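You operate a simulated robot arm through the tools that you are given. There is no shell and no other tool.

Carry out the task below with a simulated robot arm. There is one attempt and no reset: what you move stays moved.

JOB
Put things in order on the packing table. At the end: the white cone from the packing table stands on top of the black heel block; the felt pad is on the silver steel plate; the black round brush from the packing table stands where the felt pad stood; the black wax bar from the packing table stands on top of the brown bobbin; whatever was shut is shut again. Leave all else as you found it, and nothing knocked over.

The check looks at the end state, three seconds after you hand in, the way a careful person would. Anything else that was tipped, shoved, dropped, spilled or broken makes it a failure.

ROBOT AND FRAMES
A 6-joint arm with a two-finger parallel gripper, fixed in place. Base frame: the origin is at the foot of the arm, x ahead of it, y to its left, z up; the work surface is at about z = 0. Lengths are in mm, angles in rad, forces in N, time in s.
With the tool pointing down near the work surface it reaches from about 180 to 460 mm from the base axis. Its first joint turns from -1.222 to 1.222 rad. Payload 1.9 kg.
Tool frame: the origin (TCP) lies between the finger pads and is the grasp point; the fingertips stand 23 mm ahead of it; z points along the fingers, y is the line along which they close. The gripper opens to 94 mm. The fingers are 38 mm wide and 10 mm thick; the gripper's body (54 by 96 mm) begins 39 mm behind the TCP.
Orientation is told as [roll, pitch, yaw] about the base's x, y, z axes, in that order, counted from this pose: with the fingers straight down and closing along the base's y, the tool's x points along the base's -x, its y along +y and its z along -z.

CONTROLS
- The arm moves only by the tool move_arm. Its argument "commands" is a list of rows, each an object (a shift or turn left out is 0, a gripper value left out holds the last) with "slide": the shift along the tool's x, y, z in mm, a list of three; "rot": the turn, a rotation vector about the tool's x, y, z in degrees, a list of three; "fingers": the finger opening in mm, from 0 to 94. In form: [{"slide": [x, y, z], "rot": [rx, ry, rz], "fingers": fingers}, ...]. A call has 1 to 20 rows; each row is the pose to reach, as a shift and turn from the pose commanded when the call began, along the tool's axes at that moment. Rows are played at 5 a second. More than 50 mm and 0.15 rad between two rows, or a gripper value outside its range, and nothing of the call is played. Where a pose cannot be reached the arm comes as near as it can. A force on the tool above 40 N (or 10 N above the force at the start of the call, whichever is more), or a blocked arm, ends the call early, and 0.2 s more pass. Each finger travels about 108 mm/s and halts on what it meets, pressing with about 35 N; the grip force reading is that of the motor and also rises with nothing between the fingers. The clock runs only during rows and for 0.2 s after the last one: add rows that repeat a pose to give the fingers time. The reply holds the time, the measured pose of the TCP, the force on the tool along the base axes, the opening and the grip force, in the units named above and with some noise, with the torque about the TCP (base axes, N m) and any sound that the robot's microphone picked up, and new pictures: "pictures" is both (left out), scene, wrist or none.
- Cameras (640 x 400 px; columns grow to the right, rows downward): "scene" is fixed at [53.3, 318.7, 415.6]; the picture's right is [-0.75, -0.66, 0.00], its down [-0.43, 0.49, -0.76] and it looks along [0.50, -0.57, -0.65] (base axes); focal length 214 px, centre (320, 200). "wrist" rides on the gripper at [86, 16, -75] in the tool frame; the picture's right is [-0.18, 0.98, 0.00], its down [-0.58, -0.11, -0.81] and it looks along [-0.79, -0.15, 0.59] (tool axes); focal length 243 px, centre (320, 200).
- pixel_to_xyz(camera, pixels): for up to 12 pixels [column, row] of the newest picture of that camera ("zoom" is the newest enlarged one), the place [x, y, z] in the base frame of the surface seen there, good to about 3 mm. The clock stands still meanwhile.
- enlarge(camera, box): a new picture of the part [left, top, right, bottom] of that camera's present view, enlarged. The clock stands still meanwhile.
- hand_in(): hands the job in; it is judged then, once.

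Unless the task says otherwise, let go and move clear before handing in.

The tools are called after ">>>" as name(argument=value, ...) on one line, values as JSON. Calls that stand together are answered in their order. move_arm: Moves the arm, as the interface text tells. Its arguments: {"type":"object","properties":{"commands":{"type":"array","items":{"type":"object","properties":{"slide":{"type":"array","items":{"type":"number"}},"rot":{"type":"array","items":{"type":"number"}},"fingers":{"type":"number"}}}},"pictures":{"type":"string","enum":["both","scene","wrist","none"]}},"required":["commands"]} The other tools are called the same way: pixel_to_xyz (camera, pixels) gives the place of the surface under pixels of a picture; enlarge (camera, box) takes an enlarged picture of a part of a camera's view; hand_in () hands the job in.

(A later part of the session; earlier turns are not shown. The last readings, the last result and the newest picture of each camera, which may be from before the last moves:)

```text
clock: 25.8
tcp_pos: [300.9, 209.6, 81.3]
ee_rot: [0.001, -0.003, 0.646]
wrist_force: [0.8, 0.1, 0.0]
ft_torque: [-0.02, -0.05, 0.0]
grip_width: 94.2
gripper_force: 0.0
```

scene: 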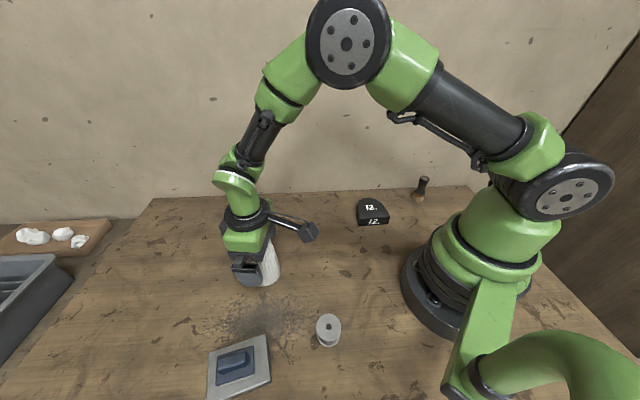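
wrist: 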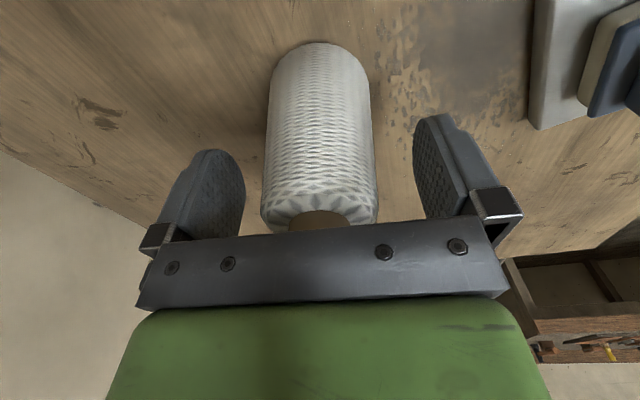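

The cone stands centred between the fingers, with the palm just above the tube. I'll close on it step by step.

>>> move_arm(commands=[{"slide": [0, 0, 0.5], "fingers": 80}, {"slide": [0, 0, 0.5], "fingers": 68}, {"slide": [0, 0, 0.5], "fingers": 58}, {"slide": [0, 0, 0.5], "fingers": 48}, {"slide": [0, 0, 0.5], "fingers": 40}, {"slide": [0, 0, 0.5], "fingers": 40}, {"slide": [0, 0, 0.5], "fingers": 40}], pictures="both")

```text
clock: 27.4
tcp_pos: [300.7, 208.3, 80.1]
ee_rot: [0.001, -0.004, 0.648]
wrist_force: [0.8, 0.1, -0.4]
ft_torque: [0.02, 0.01, -0.03]
grip_width: 55.1
gripper_force: 35.1
```

scene: 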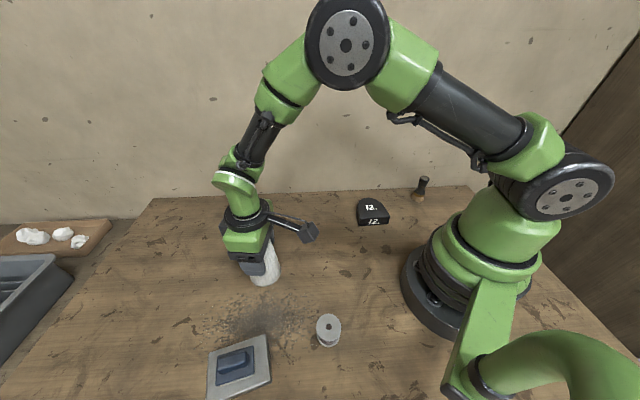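
wrist: 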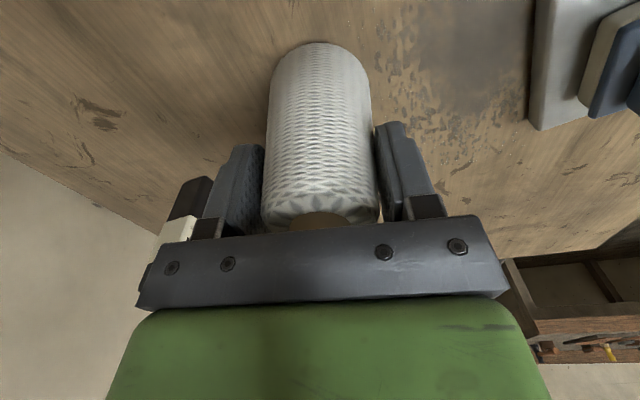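

The fingers stopped on the cone at 55.1 mm with 35 N. I'll lift it slowly by 15 mm and compare the force and opening.

>>> move_arm(commands=[{"slide": [0, 0, -2]}, {"slide": [0, 0, -4]}, {"slide": [0, 0, -7]}, {"slide": [0, 0, -11]}, {"slide": [0, 0, -15]}, {"slide": [0, 0, -15]}])

```text
clock: 28.8
tcp_pos: [300.7, 209.5, 96.0]
ee_rot: [0.001, -0.002, 0.648]
wrist_force: [0.2, -0.2, -1.7]
ft_torque: [-0.03, -0.01, 0.03]
grip_width: 54.9
gripper_force: 35.2
```

scene: 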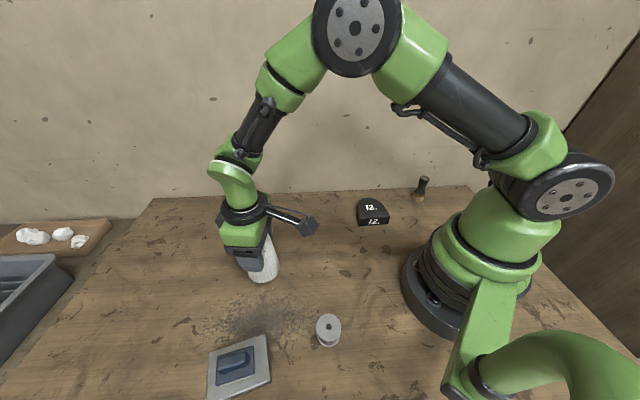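
wrist: 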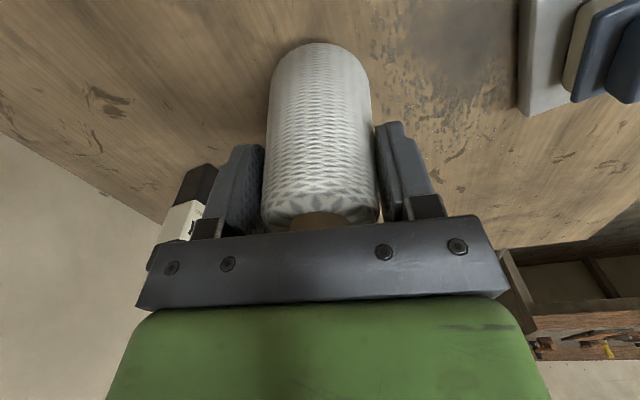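

The cone rises with the gripper (same place in the wrist picture, −1.7 N). Before carrying it, I'll measure the heel block's top outline in an enlarged scene view.

>>> enlarge(camera="scene", box=[340, 185, 410, 235])

```text
8.00 times, centred on (375, 210) of scene
```

zoom: 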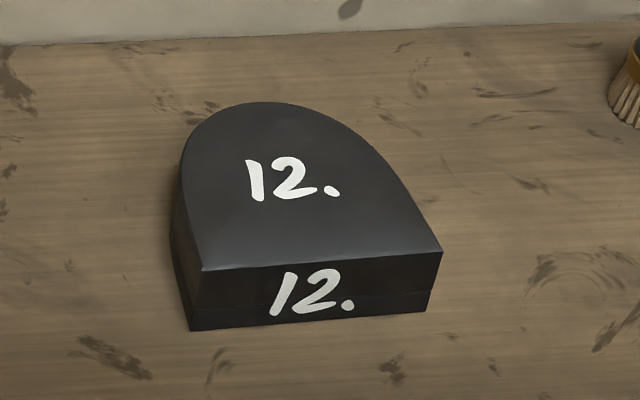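

>>> pixel_to_xyz(camera="zoom", pixels=[[206, 264], [436, 252], [192, 170], [270, 106], [340, 128], [390, 175], [300, 190], [320, 255], [200, 210], [225, 120], [192, 322], [425, 305]])

```text
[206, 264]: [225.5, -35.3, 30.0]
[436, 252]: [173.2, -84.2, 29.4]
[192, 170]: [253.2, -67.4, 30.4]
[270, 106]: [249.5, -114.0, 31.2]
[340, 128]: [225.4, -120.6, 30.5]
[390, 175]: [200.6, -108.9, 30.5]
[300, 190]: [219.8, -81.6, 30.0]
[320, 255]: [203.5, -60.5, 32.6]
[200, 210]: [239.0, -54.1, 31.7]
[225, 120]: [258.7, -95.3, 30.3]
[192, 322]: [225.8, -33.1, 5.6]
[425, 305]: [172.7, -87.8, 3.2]
```

The heel block's top (z≈30.5) is a D about 72 by 74 mm with its middle near (224, −86). I'll raise the cone to about z=190 and carry it there, turning the wrist with the arm.

>>> move_arm(commands=[{"slide": [0, 0, -20]}, {"slide": [0, 0, -45]}, {"slide": [0, 0, -70]}, {"slide": [0, 0, -90]}, {"slide": [10, -8, -95], "rot": [0, 0, 2.4]}, {"slide": [30, -24, -95], "rot": [0, 0, 7.2]}, {"slide": [50, -39, -95], "rot": [0, 0, 12]}, {"slide": [70, -55, -95], "rot": [0, 0, 17]}, {"slide": [90, -71, -95], "rot": [0, 0, 22]}, {"slide": [110, -87, -95], "rot": [0, 0, 27]}, {"slide": [130, -102, -95], "rot": [0, 0, 32]}, {"slide": [150, -118, -95], "rot": [0, 0, 37]}, {"slide": [170, -134, -95], "rot": [0, 0, 42]}, {"slide": [190, -150, -95], "rot": [0, 0, 47]}, {"slide": [210, -165.5, -95], "rot": [0, 0, 52]}, {"slide": [227, -179, -95], "rot": [0, 0, 56]}, {"slide": [239, -188.4, -95], "rot": [0, 0, 58]}, {"slide": [239, -188.4, -95], "rot": [0, 0, 58]}])

```text
clock: 32.6
tcp_pos: [221.9, -86.4, 189.1]
ee_rot: [0.005, 0.0, -0.366]
wrist_force: [-0.8, -0.9, -2.1]
ft_torque: [-0.04, 0.0, 0.02]
grip_width: 55.1
gripper_force: 34.9
```

scene: 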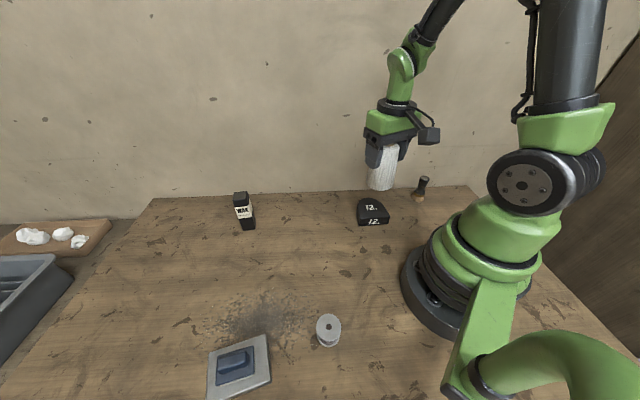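
wrist: 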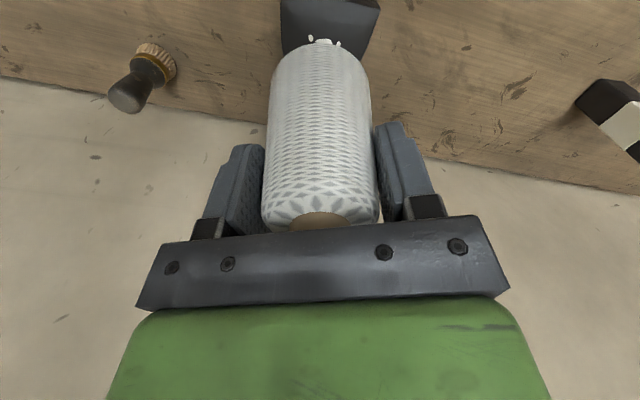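

The cone is held over the block, which shows behind it at the top of the wrist picture. I'll lower to about TCP z=122, leaving roughly 10 mm of clearance, and check alignment.

>>> move_arm(commands=[{"slide": [0, 0, 20]}, {"slide": [0, 0, 42]}, {"slide": [0, 0, 60]}, {"slide": [0, 0, 68]}, {"slide": [0, 0, 68]}])

>>> enlarge(camera="scene", box=[325, 120, 455, 235])

>>> enlarge(camera="wrist", box=[220, 0, 440, 140])

```text
clock: 33.8
tcp_pos: [219.8, -84.4, 121.7]
ee_rot: [0.004, -0.002, -0.364]
wrist_force: [1.1, -0.5, -2.0]
ft_torque: [0.01, 0.01, 0.0]
grip_width: 55.2
gripper_force: 34.9
```

scene: 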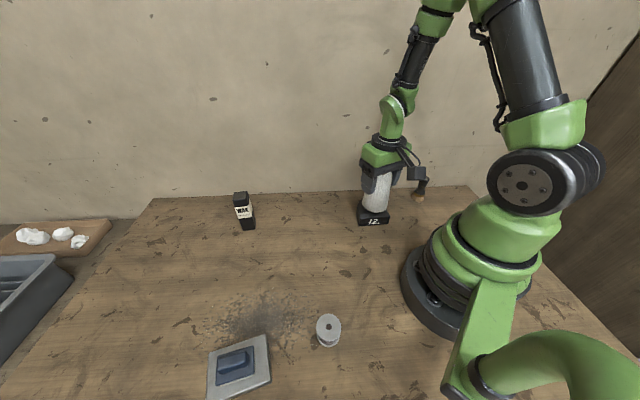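
wrist: 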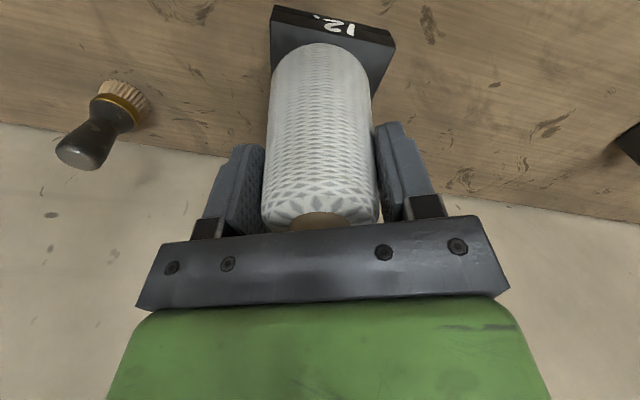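

```text
3.48 times, centred on (390, 178) of scene
```

zoom: 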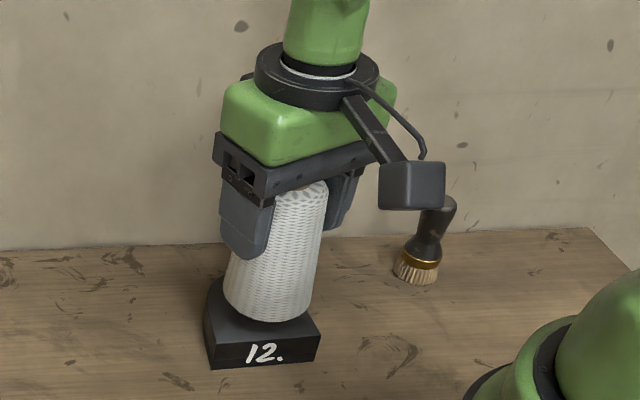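

```text
2.86 times, centred on (330, 70) of wrist
```

zoom: 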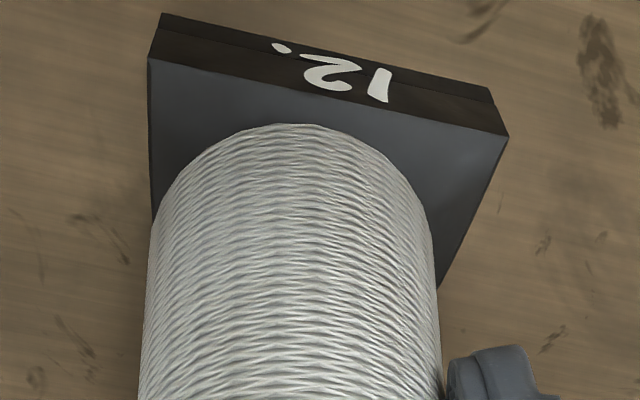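

The cone hangs upright about 10 mm above the block, and the brush is clear of the camera. I'll measure the block's visible top corners and the cone's lower edge from the wrist view to check centring.

>>> pixel_to_xyz(camera="zoom", pixels=[[153, 62], [500, 137], [325, 100], [155, 190], [445, 270], [250, 100], [290, 128], [165, 210], [425, 210]])

>>> enlarge(camera="scene", box=[345, 180, 405, 230])

```text
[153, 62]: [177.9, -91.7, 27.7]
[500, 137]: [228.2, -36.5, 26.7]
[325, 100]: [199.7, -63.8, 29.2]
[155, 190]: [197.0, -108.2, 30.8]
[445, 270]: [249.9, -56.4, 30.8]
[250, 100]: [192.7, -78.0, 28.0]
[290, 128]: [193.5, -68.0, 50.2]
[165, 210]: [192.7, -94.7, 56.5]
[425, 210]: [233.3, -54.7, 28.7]
```

```text
8.00 times, centred on (375, 205) of scene
```

zoom: 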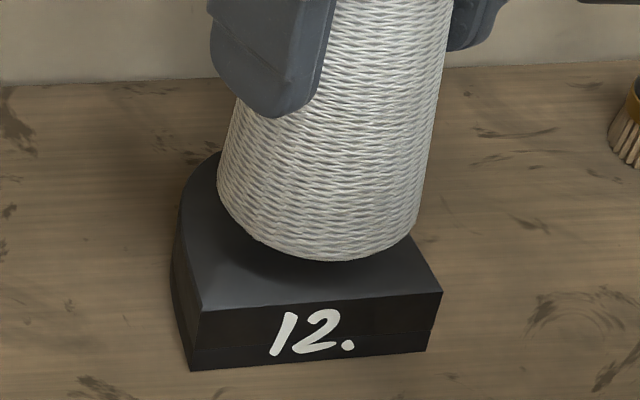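

The scene view shows the cone's base about 4–5 mm too far toward the picture's right edge of the block, and near centre front-to-back. I'll shift by that amount at this height and look again.

>>> move_arm(commands=[{"slide": [-0.5, 2.2, 0]}, {"slide": [-1, 4.5, 0]}, {"slide": [-1, 4.5, 3]}, {"slide": [-1, 4.5, 5]}, {"slide": [-1, 4.5, 5]}])

>>> enlarge(camera="scene", box=[345, 180, 405, 230])

>>> enlarge(camera="wrist", box=[220, 0, 440, 140])

```text
clock: 35.0
tcp_pos: [225.3, -80.9, 116.0]
ee_rot: [0.003, 0.002, -0.364]
wrist_force: [0.8, 0.2, -2.5]
ft_torque: [-0.03, 0.0, 0.0]
grip_width: 55.0
gripper_force: 35.0
```

scene: 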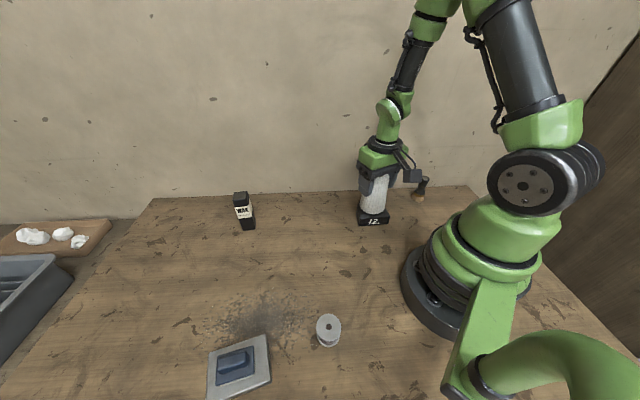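
wrist: 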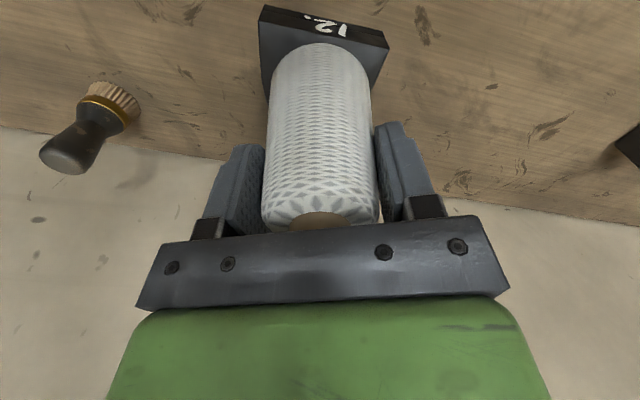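

```text
8.00 times, centred on (375, 205) of scene
```

zoom: 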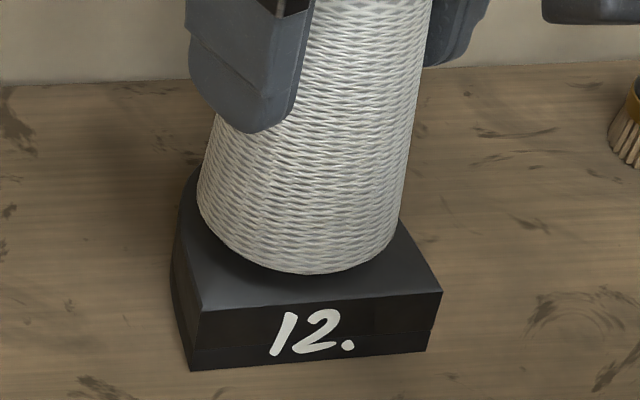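

```text
2.86 times, centred on (330, 70) of wrist
```

zoom: 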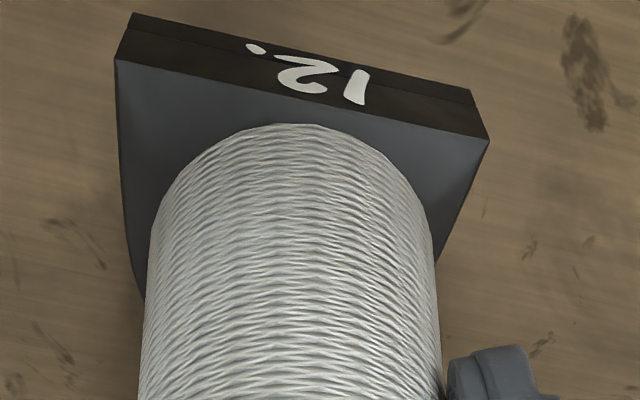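

The cone's base (scene zoom x≈197–395) now sits evenly across the block, which spans about 184–394 at that depth. I'll nudge 2 mm toward the front edge and lower in small steps until contact.

>>> move_arm(commands=[{"slide": [1.8, 0.9, 1]}, {"slide": [1.8, 0.9, 2]}, {"slide": [1.8, 0.9, 3]}, {"slide": [1.8, 0.9, 4]}, {"slide": [1.8, 0.9, 4]}], pictures="none")

```text
clock: 36.2
tcp_pos: [223.6, -80.8, 110.8]
ee_rot: [0.004, -0.001, -0.364]
wrist_force: [-0.3, 1.0, -1.0]
ft_torque: [-0.04, -0.02, 0.05]
grip_width: 55.1
gripper_force: 34.7
```

>>> move_arm(commands=[{"slide": [0, 0, 0.7]}, {"slide": [0, 0, 1.2]}, {"slide": [0, 0, 1.2]}], pictures="scene")

>>> enlarge(camera="scene", box=[345, 180, 405, 230])

```text
clock: 37.0
tcp_pos: [224.7, -80.6, 109.7]
ee_rot: [0.003, -0.003, -0.365]
wrist_force: [-4.4, 7.1, 24.5]
ft_torque: [0.2, 0.0, 0.03]
grip_width: 54.7
gripper_force: 34.8
```

scene: 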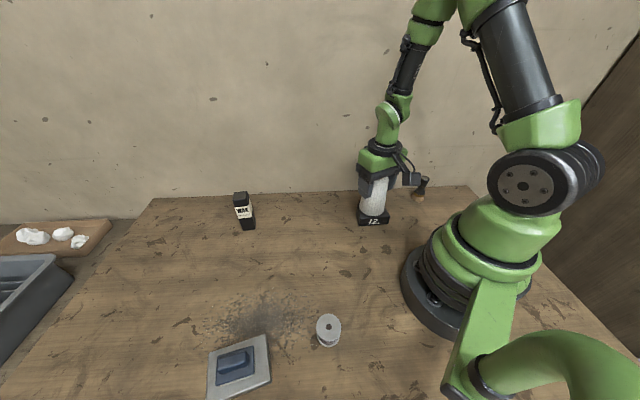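

```text
8.00 times, centred on (375, 205) of scene
```

zoom: 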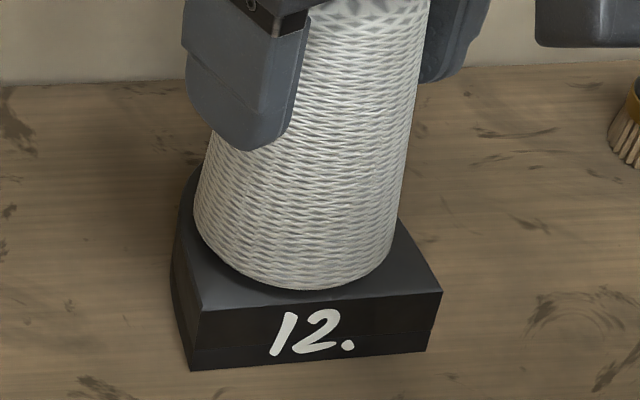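

Contact is confirmed at 24.5 N and the cone's base sits fully on the block. I'll ease up 0.9 mm, open slowly, and then rise straight up.

>>> move_arm(commands=[{"slide": [0, 0, -0.9]}, {"slide": [0, 0, -0.9], "fingers": 57}, {"slide": [0, 0, -0.9], "fingers": 60}, {"slide": [0, 0, -0.9], "fingers": 66}, {"slide": [0, 0, -0.9], "fingers": 75}, {"slide": [0, 0, -0.9], "fingers": 84}, {"slide": [0, 0, -0.9], "fingers": 90}, {"slide": [0, 0, -0.9], "fingers": 90}])

```text
clock: 38.8
tcp_pos: [225.2, -81.3, 111.1]
ee_rot: [0.003, 0.002, -0.363]
wrist_force: [0.0, -0.2, -0.3]
ft_torque: [-0.01, -0.02, -0.01]
grip_width: 90.0
gripper_force: 0.0
```

scene: 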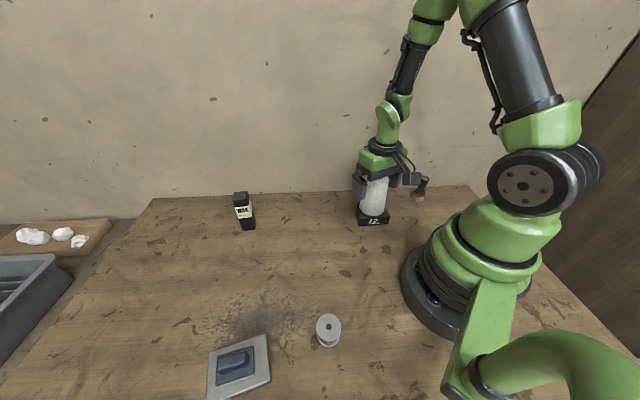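
wrist: 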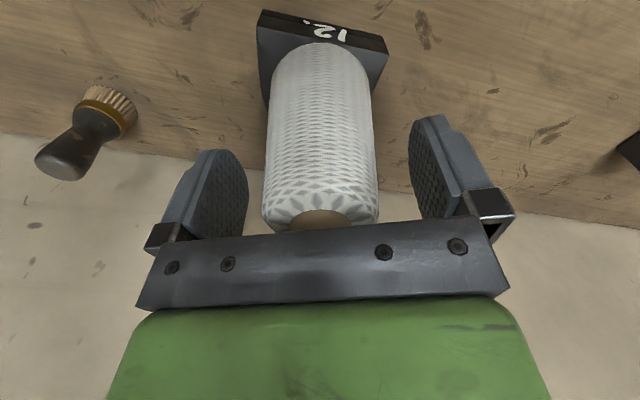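

The fingers are open and the cone stands free on the block. I'll rise straight up well above it and check the result.

>>> move_arm(commands=[{"slide": [0, 0, -15]}, {"slide": [0, 0, -35]}, {"slide": [0, 0, -60]}, {"slide": [0, 0, -85]}, {"slide": [0, 0, -110]}, {"slide": [0, 0, -120]}])

>>> enlarge(camera="scene", box=[325, 120, 455, 235])

>>> enlarge(camera="scene", box=[400, 165, 450, 210])

```text
clock: 40.2
tcp_pos: [224.5, -80.4, 230.5]
ee_rot: [0.002, -0.001, -0.365]
wrist_force: [-1.1, 0.4, -0.2]
ft_torque: [0.0, -0.01, 0.0]
grip_width: 89.9
gripper_force: 0.0
```

scene: 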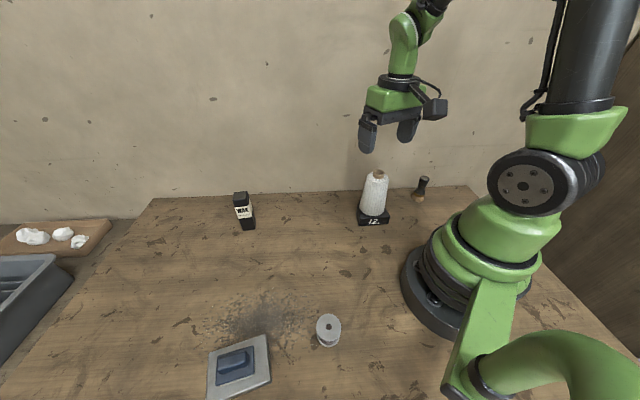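
wrist: 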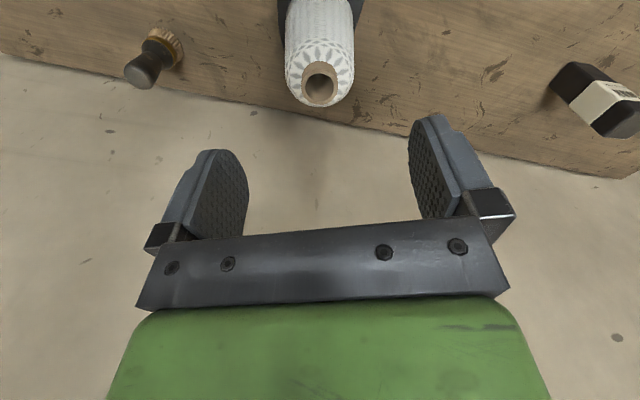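

```text
3.48 times, centred on (390, 178) of scene
```

zoom: 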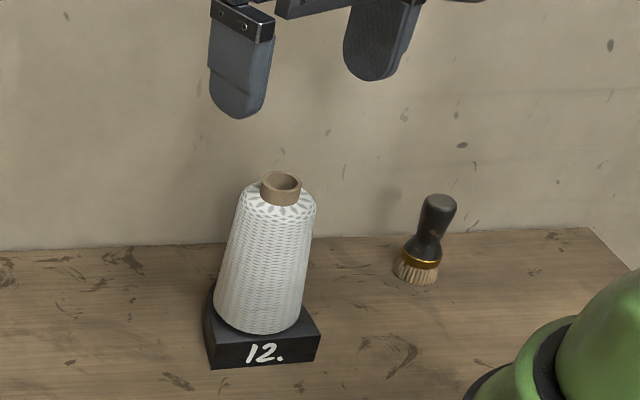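

```text
8.89 times, centred on (425, 188) of scene
```

zoom: 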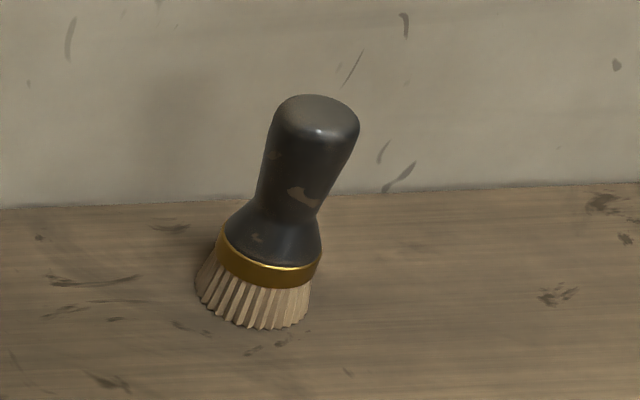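

The cone stands upright on the heel block. Now the brush: I'll measure it in this last zoom, whose view is centred on it.

>>> pixel_to_xyz(camera="zoom", pixels=[[318, 112], [285, 130], [352, 140], [300, 180], [290, 215], [240, 240], [312, 270], [265, 275], [255, 318], [205, 285], [305, 315]])

>>> pixel_to_xyz(camera="wrist", pixels=[[140, 73], [130, 65], [152, 80], [162, 50], [178, 60], [150, 38]])

```text
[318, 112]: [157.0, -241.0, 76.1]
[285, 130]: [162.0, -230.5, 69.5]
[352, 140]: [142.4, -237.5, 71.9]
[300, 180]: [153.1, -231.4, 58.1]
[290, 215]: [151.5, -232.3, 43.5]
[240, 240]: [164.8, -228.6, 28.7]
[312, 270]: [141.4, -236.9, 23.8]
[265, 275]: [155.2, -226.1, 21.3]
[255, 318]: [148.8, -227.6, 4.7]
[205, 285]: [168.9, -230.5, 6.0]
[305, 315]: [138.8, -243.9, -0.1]
```

```text
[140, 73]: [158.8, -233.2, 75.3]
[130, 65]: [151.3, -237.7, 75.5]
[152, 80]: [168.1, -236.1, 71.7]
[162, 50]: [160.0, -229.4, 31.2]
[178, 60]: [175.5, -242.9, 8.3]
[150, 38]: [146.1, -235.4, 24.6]
```

The brush stands upright at about (155, −237) with its top at z≈76. I'll move over it at z≈230, turning the wrist outward, then lower to about z=165 for a close look.

>>> move_arm(commands=[{"slide": [1.3, -24.4, -2], "rot": [0, 0, 5]}, {"slide": [2.6, -48.8, -2], "rot": [0, 0, 10]}, {"slide": [4, -73.2, -2], "rot": [0, 0, 15]}, {"slide": [5.3, -97.6, -2], "rot": [0, 0, 20]}, {"slide": [6.6, -122, -2], "rot": [0, 0, 25]}, {"slide": [8, -146.4, 0], "rot": [0, 0, 30]}, {"slide": [9.3, -170.8, 5], "rot": [0, 0, 35.9]}, {"slide": [9.3, -170.8, 25], "rot": [0, 0, 35.9], "fingers": 70}, {"slide": [9.3, -170.8, 50], "rot": [0, 0, 35.9]}, {"slide": [9.3, -170.8, 68], "rot": [0, 0, 35.9]}, {"slide": [9.3, -170.8, 68], "rot": [0, 0, 35.9]}])

>>> enlarge(camera="wrist", box=[220, 0, 420, 130])

```text
clock: 42.6
tcp_pos: [155.0, -236.9, 163.7]
ee_rot: [0.003, 0.001, -0.992]
wrist_force: [0.1, 0.3, -0.9]
ft_torque: [-0.03, 0.0, -0.02]
grip_width: 70.3
gripper_force: 0.0
```

scene: 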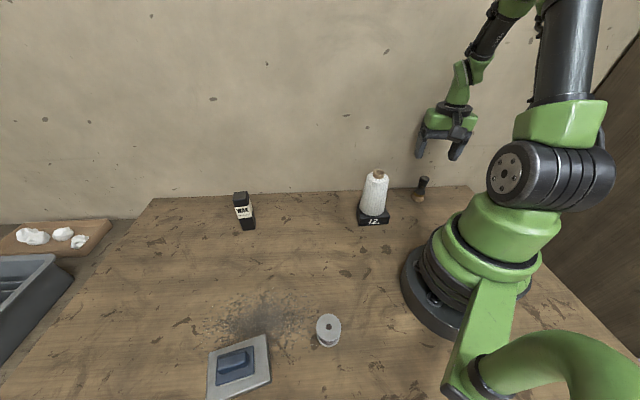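
wrist: 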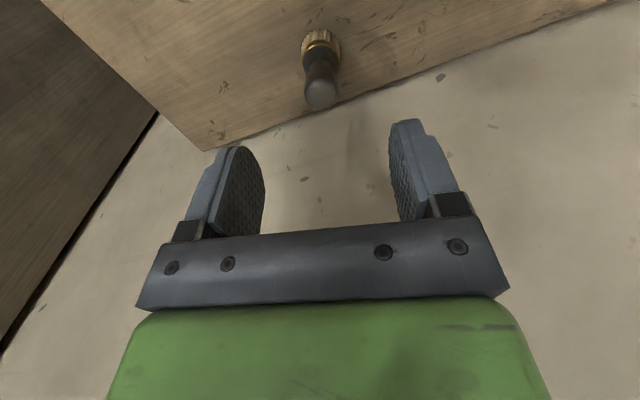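

```text
3.08 times, centred on (320, 65) of wrist
```

zoom: 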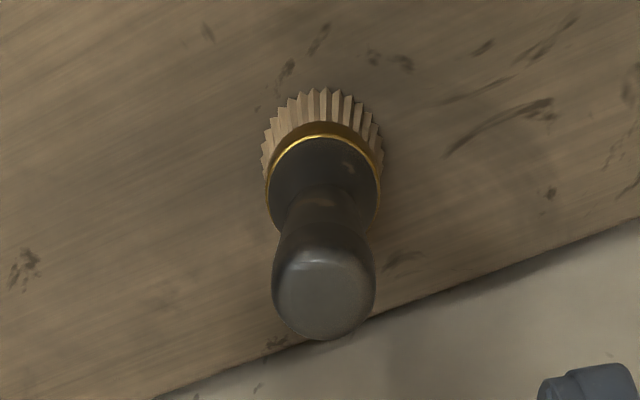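

The brush's top is at about (321,96) in the wrist picture, slightly outward of the TCP. I'll get surface readings to fix the offset.

>>> pixel_to_xyz(camera="zoom", pixels=[[325, 300], [278, 280], [372, 280], [325, 338], [325, 255], [320, 160], [270, 180], [378, 190], [320, 95]])

```text
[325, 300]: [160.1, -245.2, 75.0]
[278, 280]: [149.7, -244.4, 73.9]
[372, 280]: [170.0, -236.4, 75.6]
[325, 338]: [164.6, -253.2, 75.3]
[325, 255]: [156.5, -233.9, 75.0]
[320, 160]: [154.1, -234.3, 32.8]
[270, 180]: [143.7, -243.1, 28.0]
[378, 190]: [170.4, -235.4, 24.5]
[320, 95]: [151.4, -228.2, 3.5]
```

The brush axis is near (159, −242). I'll shift 6.4 mm outward and descend to TCP z≈61 so the fingers straddle the handle above the ferrule.

>>> move_arm(commands=[{"slide": [-6.4, 0, 5]}, {"slide": [-6.4, 0, 30]}, {"slide": [-6.4, 0, 55]}, {"slide": [-6.4, 0, 80]}, {"slide": [-6.4, 0, 96]}, {"slide": [-6.4, 0, 102.5]}, {"slide": [-6.4, 0, 102.5]}])

>>> enlarge(camera="wrist", box=[200, 60, 440, 240])

>>> enlarge(camera="scene", box=[380, 130, 480, 220])

```text
clock: 44.2
tcp_pos: [158.8, -242.6, 59.4]
ee_rot: [0.003, 0.001, -0.99]
wrist_force: [-0.6, -0.2, 0.5]
ft_torque: [-0.01, 0.01, -0.01]
grip_width: 69.8
gripper_force: 0.1
```

scene: 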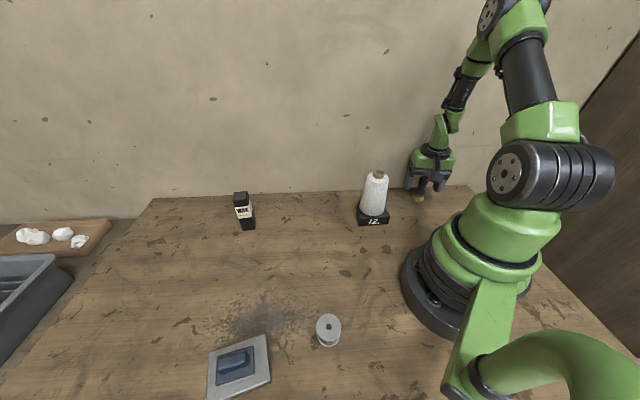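
wrist: 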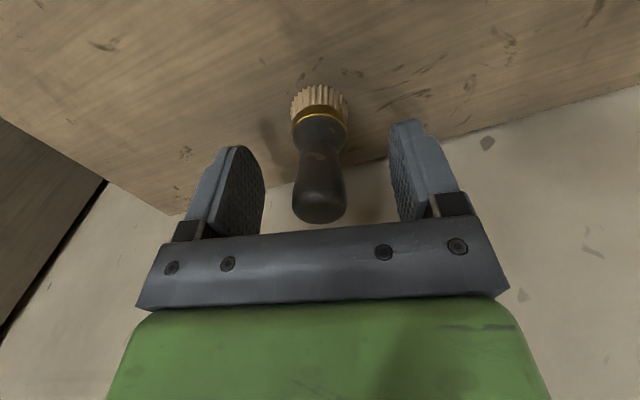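

```text
2.22 times, centred on (320, 150) of wrist
```

zoom: 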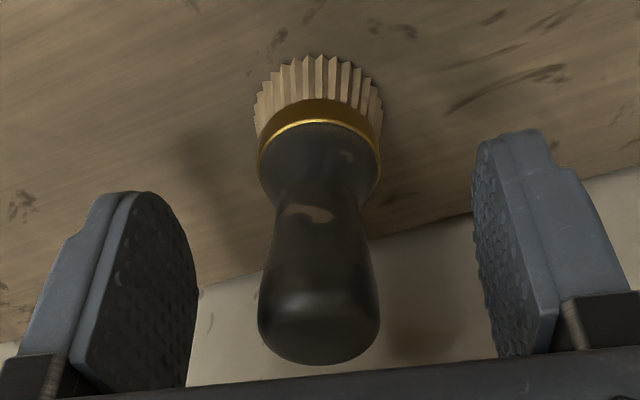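

```text
4.44 times, centred on (430, 175) of scene
```

zoom: 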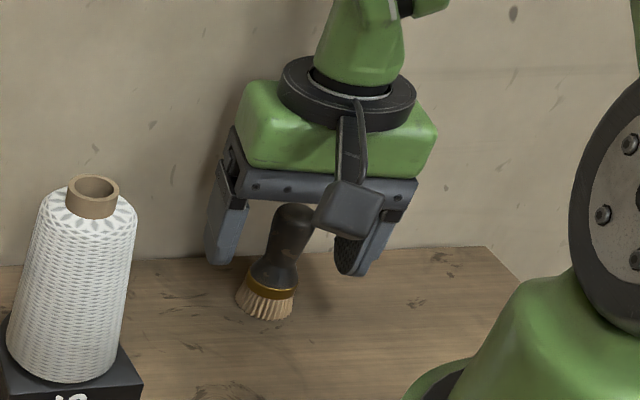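

The handle stands midway between the fingers with its bulb near (318,200). I'll close gently in steps.

>>> move_arm(commands=[{"slide": [0, 0, 0], "fingers": 55}, {"slide": [0, 0, 0], "fingers": 42}, {"slide": [0, 0, 0], "fingers": 30}, {"slide": [0, 0, 0], "fingers": 20}, {"slide": [0, 0, 0], "fingers": 10}, {"slide": [0, 0, 0], "fingers": 10}, {"slide": [0, 0, 0], "fingers": 10}])

```text
clock: 45.8
tcp_pos: [159.8, -242.1, 60.0]
ee_rot: [0.003, 0.002, -0.991]
wrist_force: [0.3, -1.1, 0.7]
ft_torque: [-0.02, -0.04, 0.02]
grip_width: 22.9
gripper_force: 35.5
```

scene: 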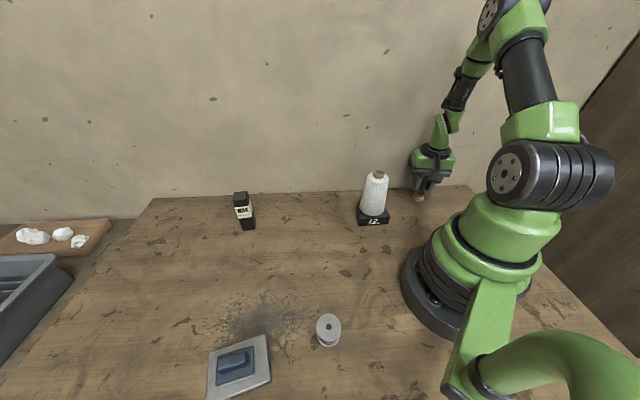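
wrist: 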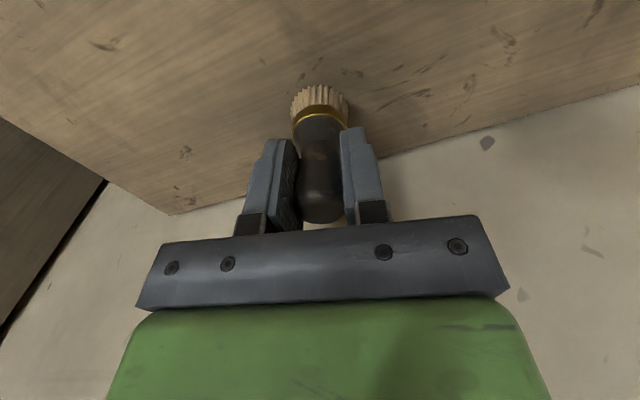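

The fingers hold the handle at 22.9 mm with 35 N. I'll lift it slowly by about 30 mm and check it hangs upright.

>>> move_arm(commands=[{"slide": [0, 0, -2]}, {"slide": [0, 0, -5]}, {"slide": [0, 0, -10]}, {"slide": [0, 0, -18]}, {"slide": [0, 0, -30]}, {"slide": [0, 0, -30]}])

>>> enlarge(camera="scene", box=[380, 130, 480, 220])

```text
clock: 47.2
tcp_pos: [157.4, -244.1, 89.6]
ee_rot: [0.003, 0.003, -0.993]
wrist_force: [0.6, 0.2, -0.1]
ft_torque: [0.05, -0.01, 0.01]
grip_width: 23.0
gripper_force: 35.2
```

scene: 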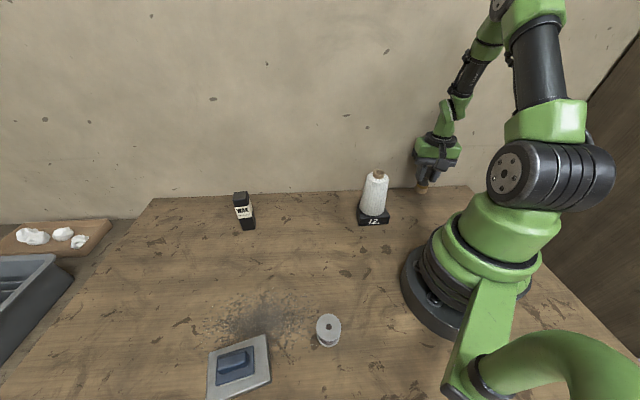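
wrist: 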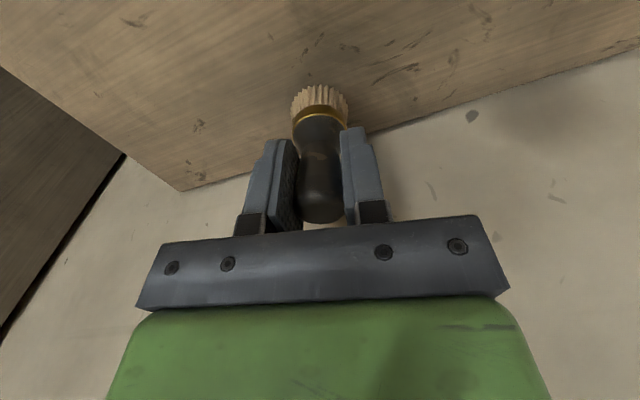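

```text
4.44 times, centred on (430, 175) of scene
```

zoom: 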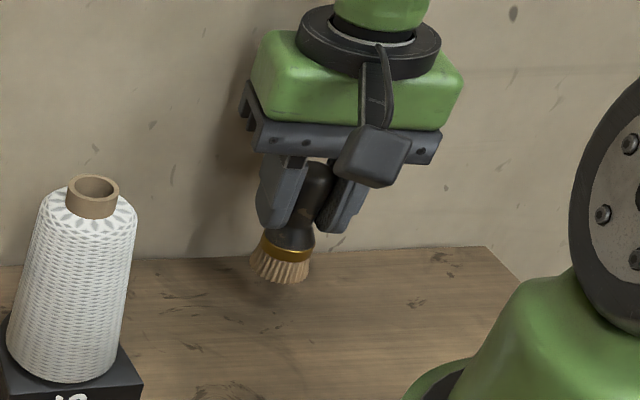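

The brush is held upright, clear of the table. I'll raise it to about z=240, above the cone's top, and carry it to over the pad's first position at (341.5, 26).

>>> move_arm(commands=[{"slide": [0, 0, -30]}, {"slide": [0, 0, -60]}, {"slide": [0, 0, -90]}, {"slide": [0, 0, -120]}, {"slide": [0, 0, -145]}, {"slide": [5, 11, -150], "rot": [0, 0, -3]}, {"slide": [14, 34, -150], "rot": [0, 0, -8]}, {"slide": [24, 58, -150], "rot": [0, 0, -13]}, {"slide": [34, 81, -150], "rot": [0, 0, -18]}, {"slide": [43, 104, -150], "rot": [0, 0, -23]}, {"slide": [53, 127, -150], "rot": [0, 0, -28]}, {"slide": [63, 150, -150], "rot": [0, 0, -33]}, {"slide": [72, 173, -150], "rot": [0, 0, -38]}, {"slide": [82, 197, -150], "rot": [0, 0, -43]}, {"slide": [92, 220, -150], "rot": [0, 0, -48]}, {"slide": [101, 243, -150], "rot": [0, 0, -53]}, {"slide": [111, 266, -150], "rot": [0, 0, -57]}, {"slide": [120, 288, -150], "rot": [0, 0, -61]}, {"slide": [125.1, 300.1, -150], "rot": [0, 0, -61]}, {"slide": [125.1, 300.1, -150], "rot": [0, 0, -61]}])

```text
clock: 51.4
tcp_pos: [340.8, 27.2, 241.4]
ee_rot: [0.002, -0.003, 0.073]
wrist_force: [0.3, -0.5, -0.7]
ft_torque: [0.01, -0.01, -0.01]
grip_width: 23.1
gripper_force: 35.3
```

scene: 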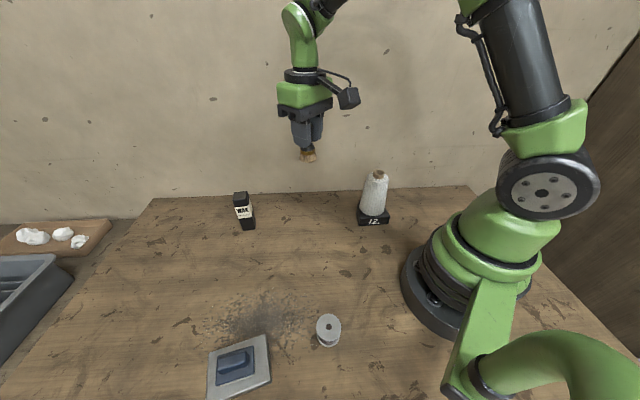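
wrist: 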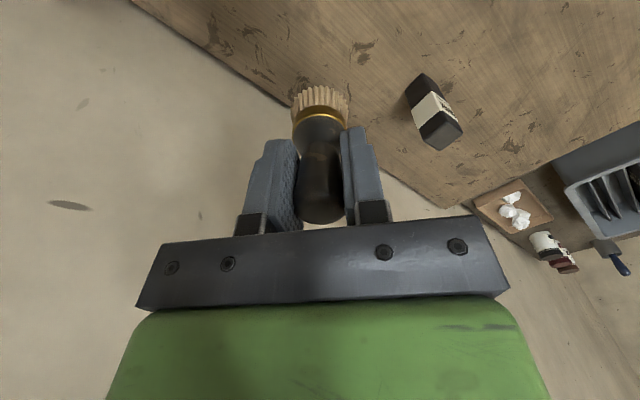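

The brush is over the pad's old place and still held (23.1 mm). I'll lower to about z=70 and compare with the scene view.

>>> move_arm(commands=[{"slide": [0, 0, 25]}, {"slide": [0, 0, 55]}, {"slide": [0, 0, 85]}, {"slide": [0, 0, 115]}, {"slide": [0, 0, 145]}, {"slide": [0, 0, 165]}, {"slide": [0, 0, 171]}, {"slide": [0, 0, 171]}])

>>> enlarge(camera="scene", box=[280, 190, 350, 240])

```text
clock: 53.2
tcp_pos: [340.8, 25.8, 73.4]
ee_rot: [0.002, -0.001, 0.073]
wrist_force: [0.1, 0.0, -0.1]
ft_torque: [-0.03, 0.01, -0.03]
grip_width: 22.9
gripper_force: 34.9
```

scene: 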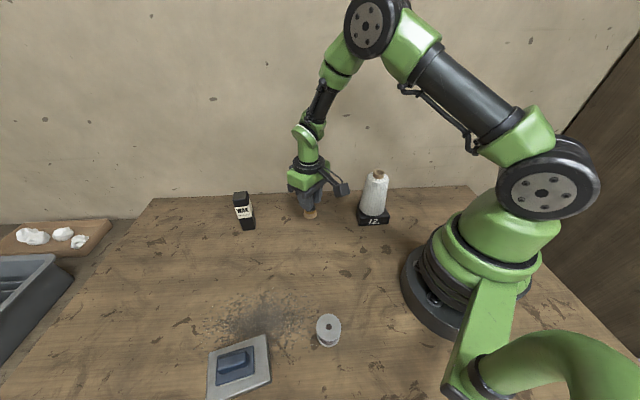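
wrist: 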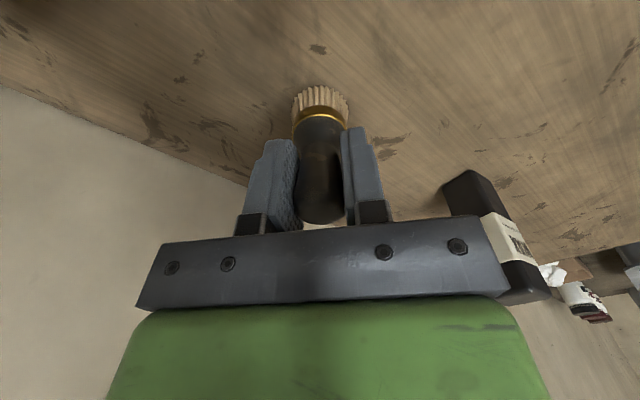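

```text
8.00 times, centred on (315, 215) of scene
```

zoom: 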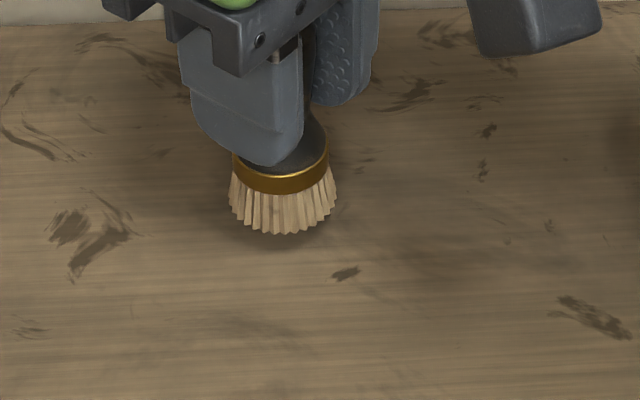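

The brush hangs about 9 mm above the table, with its base near zoom (284,221) once lowered, against the pad's old centre at about (291,222). I'll shift about 2 mm and lower in small steps.

>>> move_arm(commands=[{"slide": [1.5, -1.5, 2]}, {"slide": [1.5, -1.5, 4]}, {"slide": [1.5, -1.5, 6]}, {"slide": [1.5, -1.5, 7.5]}, {"slide": [1.5, -1.5, 7.5]}], pictures="scene")

>>> enlarge(camera="scene", box=[280, 190, 350, 240])

```text
clock: 54.4
tcp_pos: [340.1, 26.6, 63.3]
ee_rot: [0.002, -0.001, 0.074]
wrist_force: [0.1, -0.2, 0.0]
ft_torque: [0.01, 0.03, -0.01]
grip_width: 23.2
gripper_force: 35.1
```

scene: 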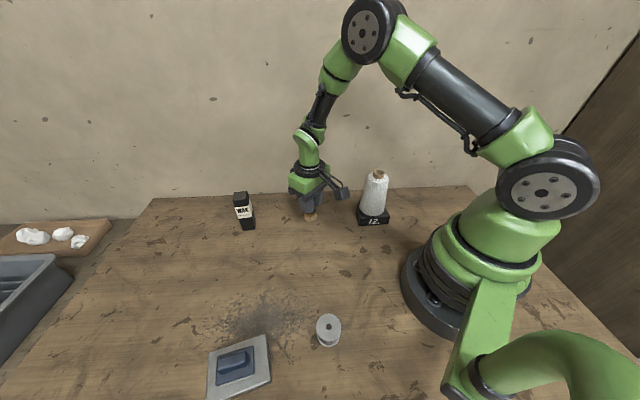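

```text
8.00 times, centred on (315, 215) of scene
```

zoom: 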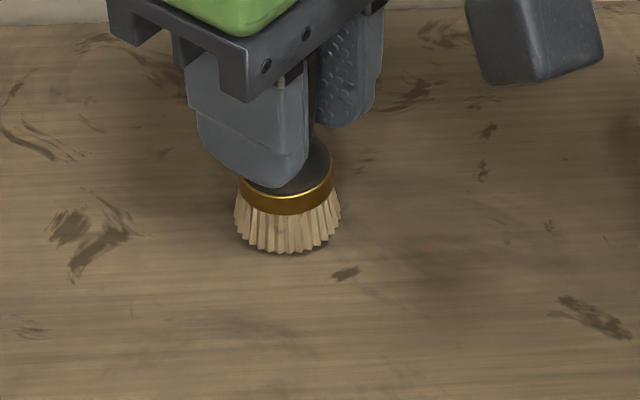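

The brush base is now centred near zoom (288,219), matching the pad's old centre. I'll lower another 2–3 mm in small steps, watching for contact force.

>>> move_arm(commands=[{"slide": [0, 0, 0.7]}, {"slide": [0, 0, 1.4]}, {"slide": [0, 0, 1.4]}], pictures="none")

```text
clock: 55.2
tcp_pos: [339.6, 25.0, 61.2]
ee_rot: [0.002, -0.002, 0.074]
wrist_force: [-0.8, -0.3, -0.7]
ft_torque: [0.0, 0.02, 0.02]
grip_width: 22.8
gripper_force: 34.7
```

>>> move_arm(commands=[{"slide": [0, 0, 0.6]}, {"slide": [0, 0, 1.2]}, {"slide": [0, 0, 1.2]}], pictures="none")

```text
clock: 56.0
tcp_pos: [339.8, 25.6, 60.5]
ee_rot: [0.002, 0.0, 0.074]
wrist_force: [-0.1, 0.3, -0.1]
ft_torque: [-0.02, 0.02, 0.0]
grip_width: 23.0
gripper_force: 34.5
```

There is still no contact force (−0.1 N) at z≈60.5. I'll continue in half-millimetre steps.

>>> move_arm(commands=[{"slide": [0, 0, 0.5]}, {"slide": [0, 0, 1.0]}, {"slide": [0, 0, 1.0]}], pictures="none")

```text
clock: 56.8
tcp_pos: [339.8, 25.6, 60.5]
ee_rot: [0.0, -0.001, 0.074]
wrist_force: [-0.6, 0.0, 0.3]
ft_torque: [-0.03, 0.0, -0.02]
grip_width: 23.2
gripper_force: 34.1
```

The reading still shows no force (0.3 N). I'll look at the scene close up to see the remaining gap.

>>> enlarge(camera="scene", box=[290, 195, 335, 230])

>>> enlarge(camera="wrist", box=[270, 60, 370, 150])

```text
11.43 times, centred on (312, 212) of scene
```

zoom: 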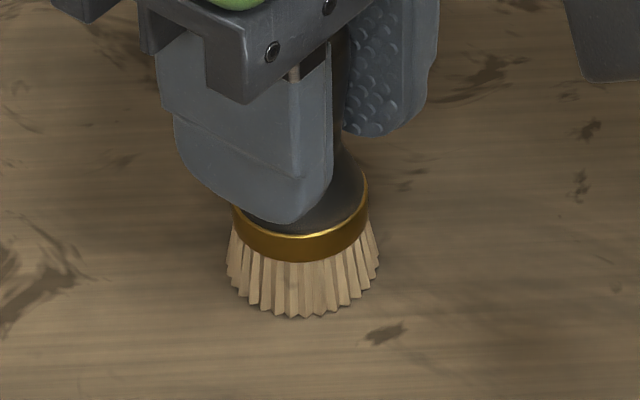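

```text
4.44 times, centred on (320, 105) of wrist
```

zoom: 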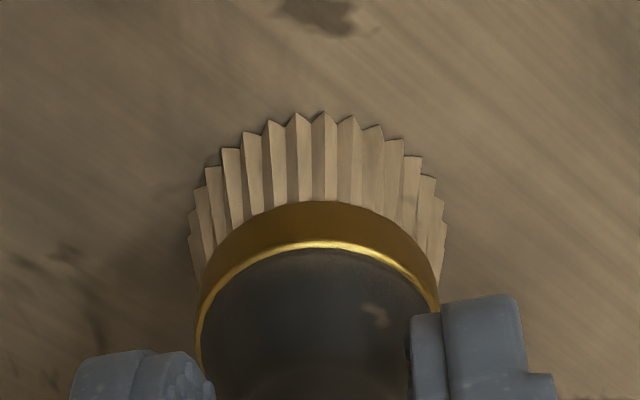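

The bristles look to be almost touching. I'll lower another millimetre slowly and read the force.

>>> move_arm(commands=[{"slide": [0, 0, 0.5]}, {"slide": [0, 0, 1.0]}, {"slide": [0, 0, 1.0]}], pictures="none")

```text
clock: 57.6
tcp_pos: [339.2, 24.9, 59.6]
ee_rot: [0.0, -0.002, 0.073]
wrist_force: [0.2, -0.2, 0.1]
ft_torque: [0.0, 0.01, 0.02]
grip_width: 22.8
gripper_force: 34.8
```

Measured z is now about the height at which I grasped it, still without load. I'll continue with half-millimetre steps.

>>> move_arm(commands=[{"slide": [0, 0, 0.4]}, {"slide": [0, 0, 0.8]}, {"slide": [0, 0, 0.8]}, {"slide": [0, 0, 0.8]}], pictures="none")

```text
clock: 58.6
tcp_pos: [339.0, 25.2, 59.1]
ee_rot: [0.004, -0.004, 0.073]
wrist_force: [-4.6, -0.4, 23.5]
ft_torque: [0.03, 0.22, 0.04]
grip_width: 23.2
gripper_force: 34.7
```

Contact is firm now at 23.5 N. I'll ease up slightly, open the fingers gradually, and then rise straight up.

>>> move_arm(commands=[{"slide": [0, 0, -0.6]}, {"slide": [0, 0, -0.6], "fingers": 26}, {"slide": [0, 0, -0.6], "fingers": 32}, {"slide": [0, 0, -0.6], "fingers": 42}, {"slide": [0, 0, -0.6], "fingers": 54}, {"slide": [0, 0, -0.6], "fingers": 64}, {"slide": [0, 0, -0.6], "fingers": 64}])

```text
clock: 60.2
tcp_pos: [339.9, 25.8, 58.1]
ee_rot: [0.001, -0.001, 0.073]
wrist_force: [0.5, 0.3, 0.4]
ft_torque: [-0.02, 0.01, -0.04]
grip_width: 64.2
gripper_force: 0.0
```

scene: 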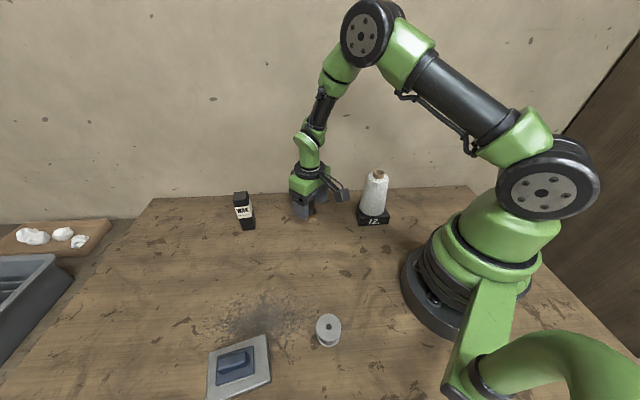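
wrist: 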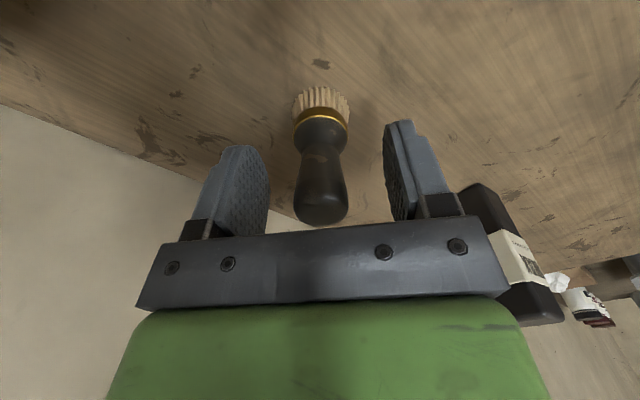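

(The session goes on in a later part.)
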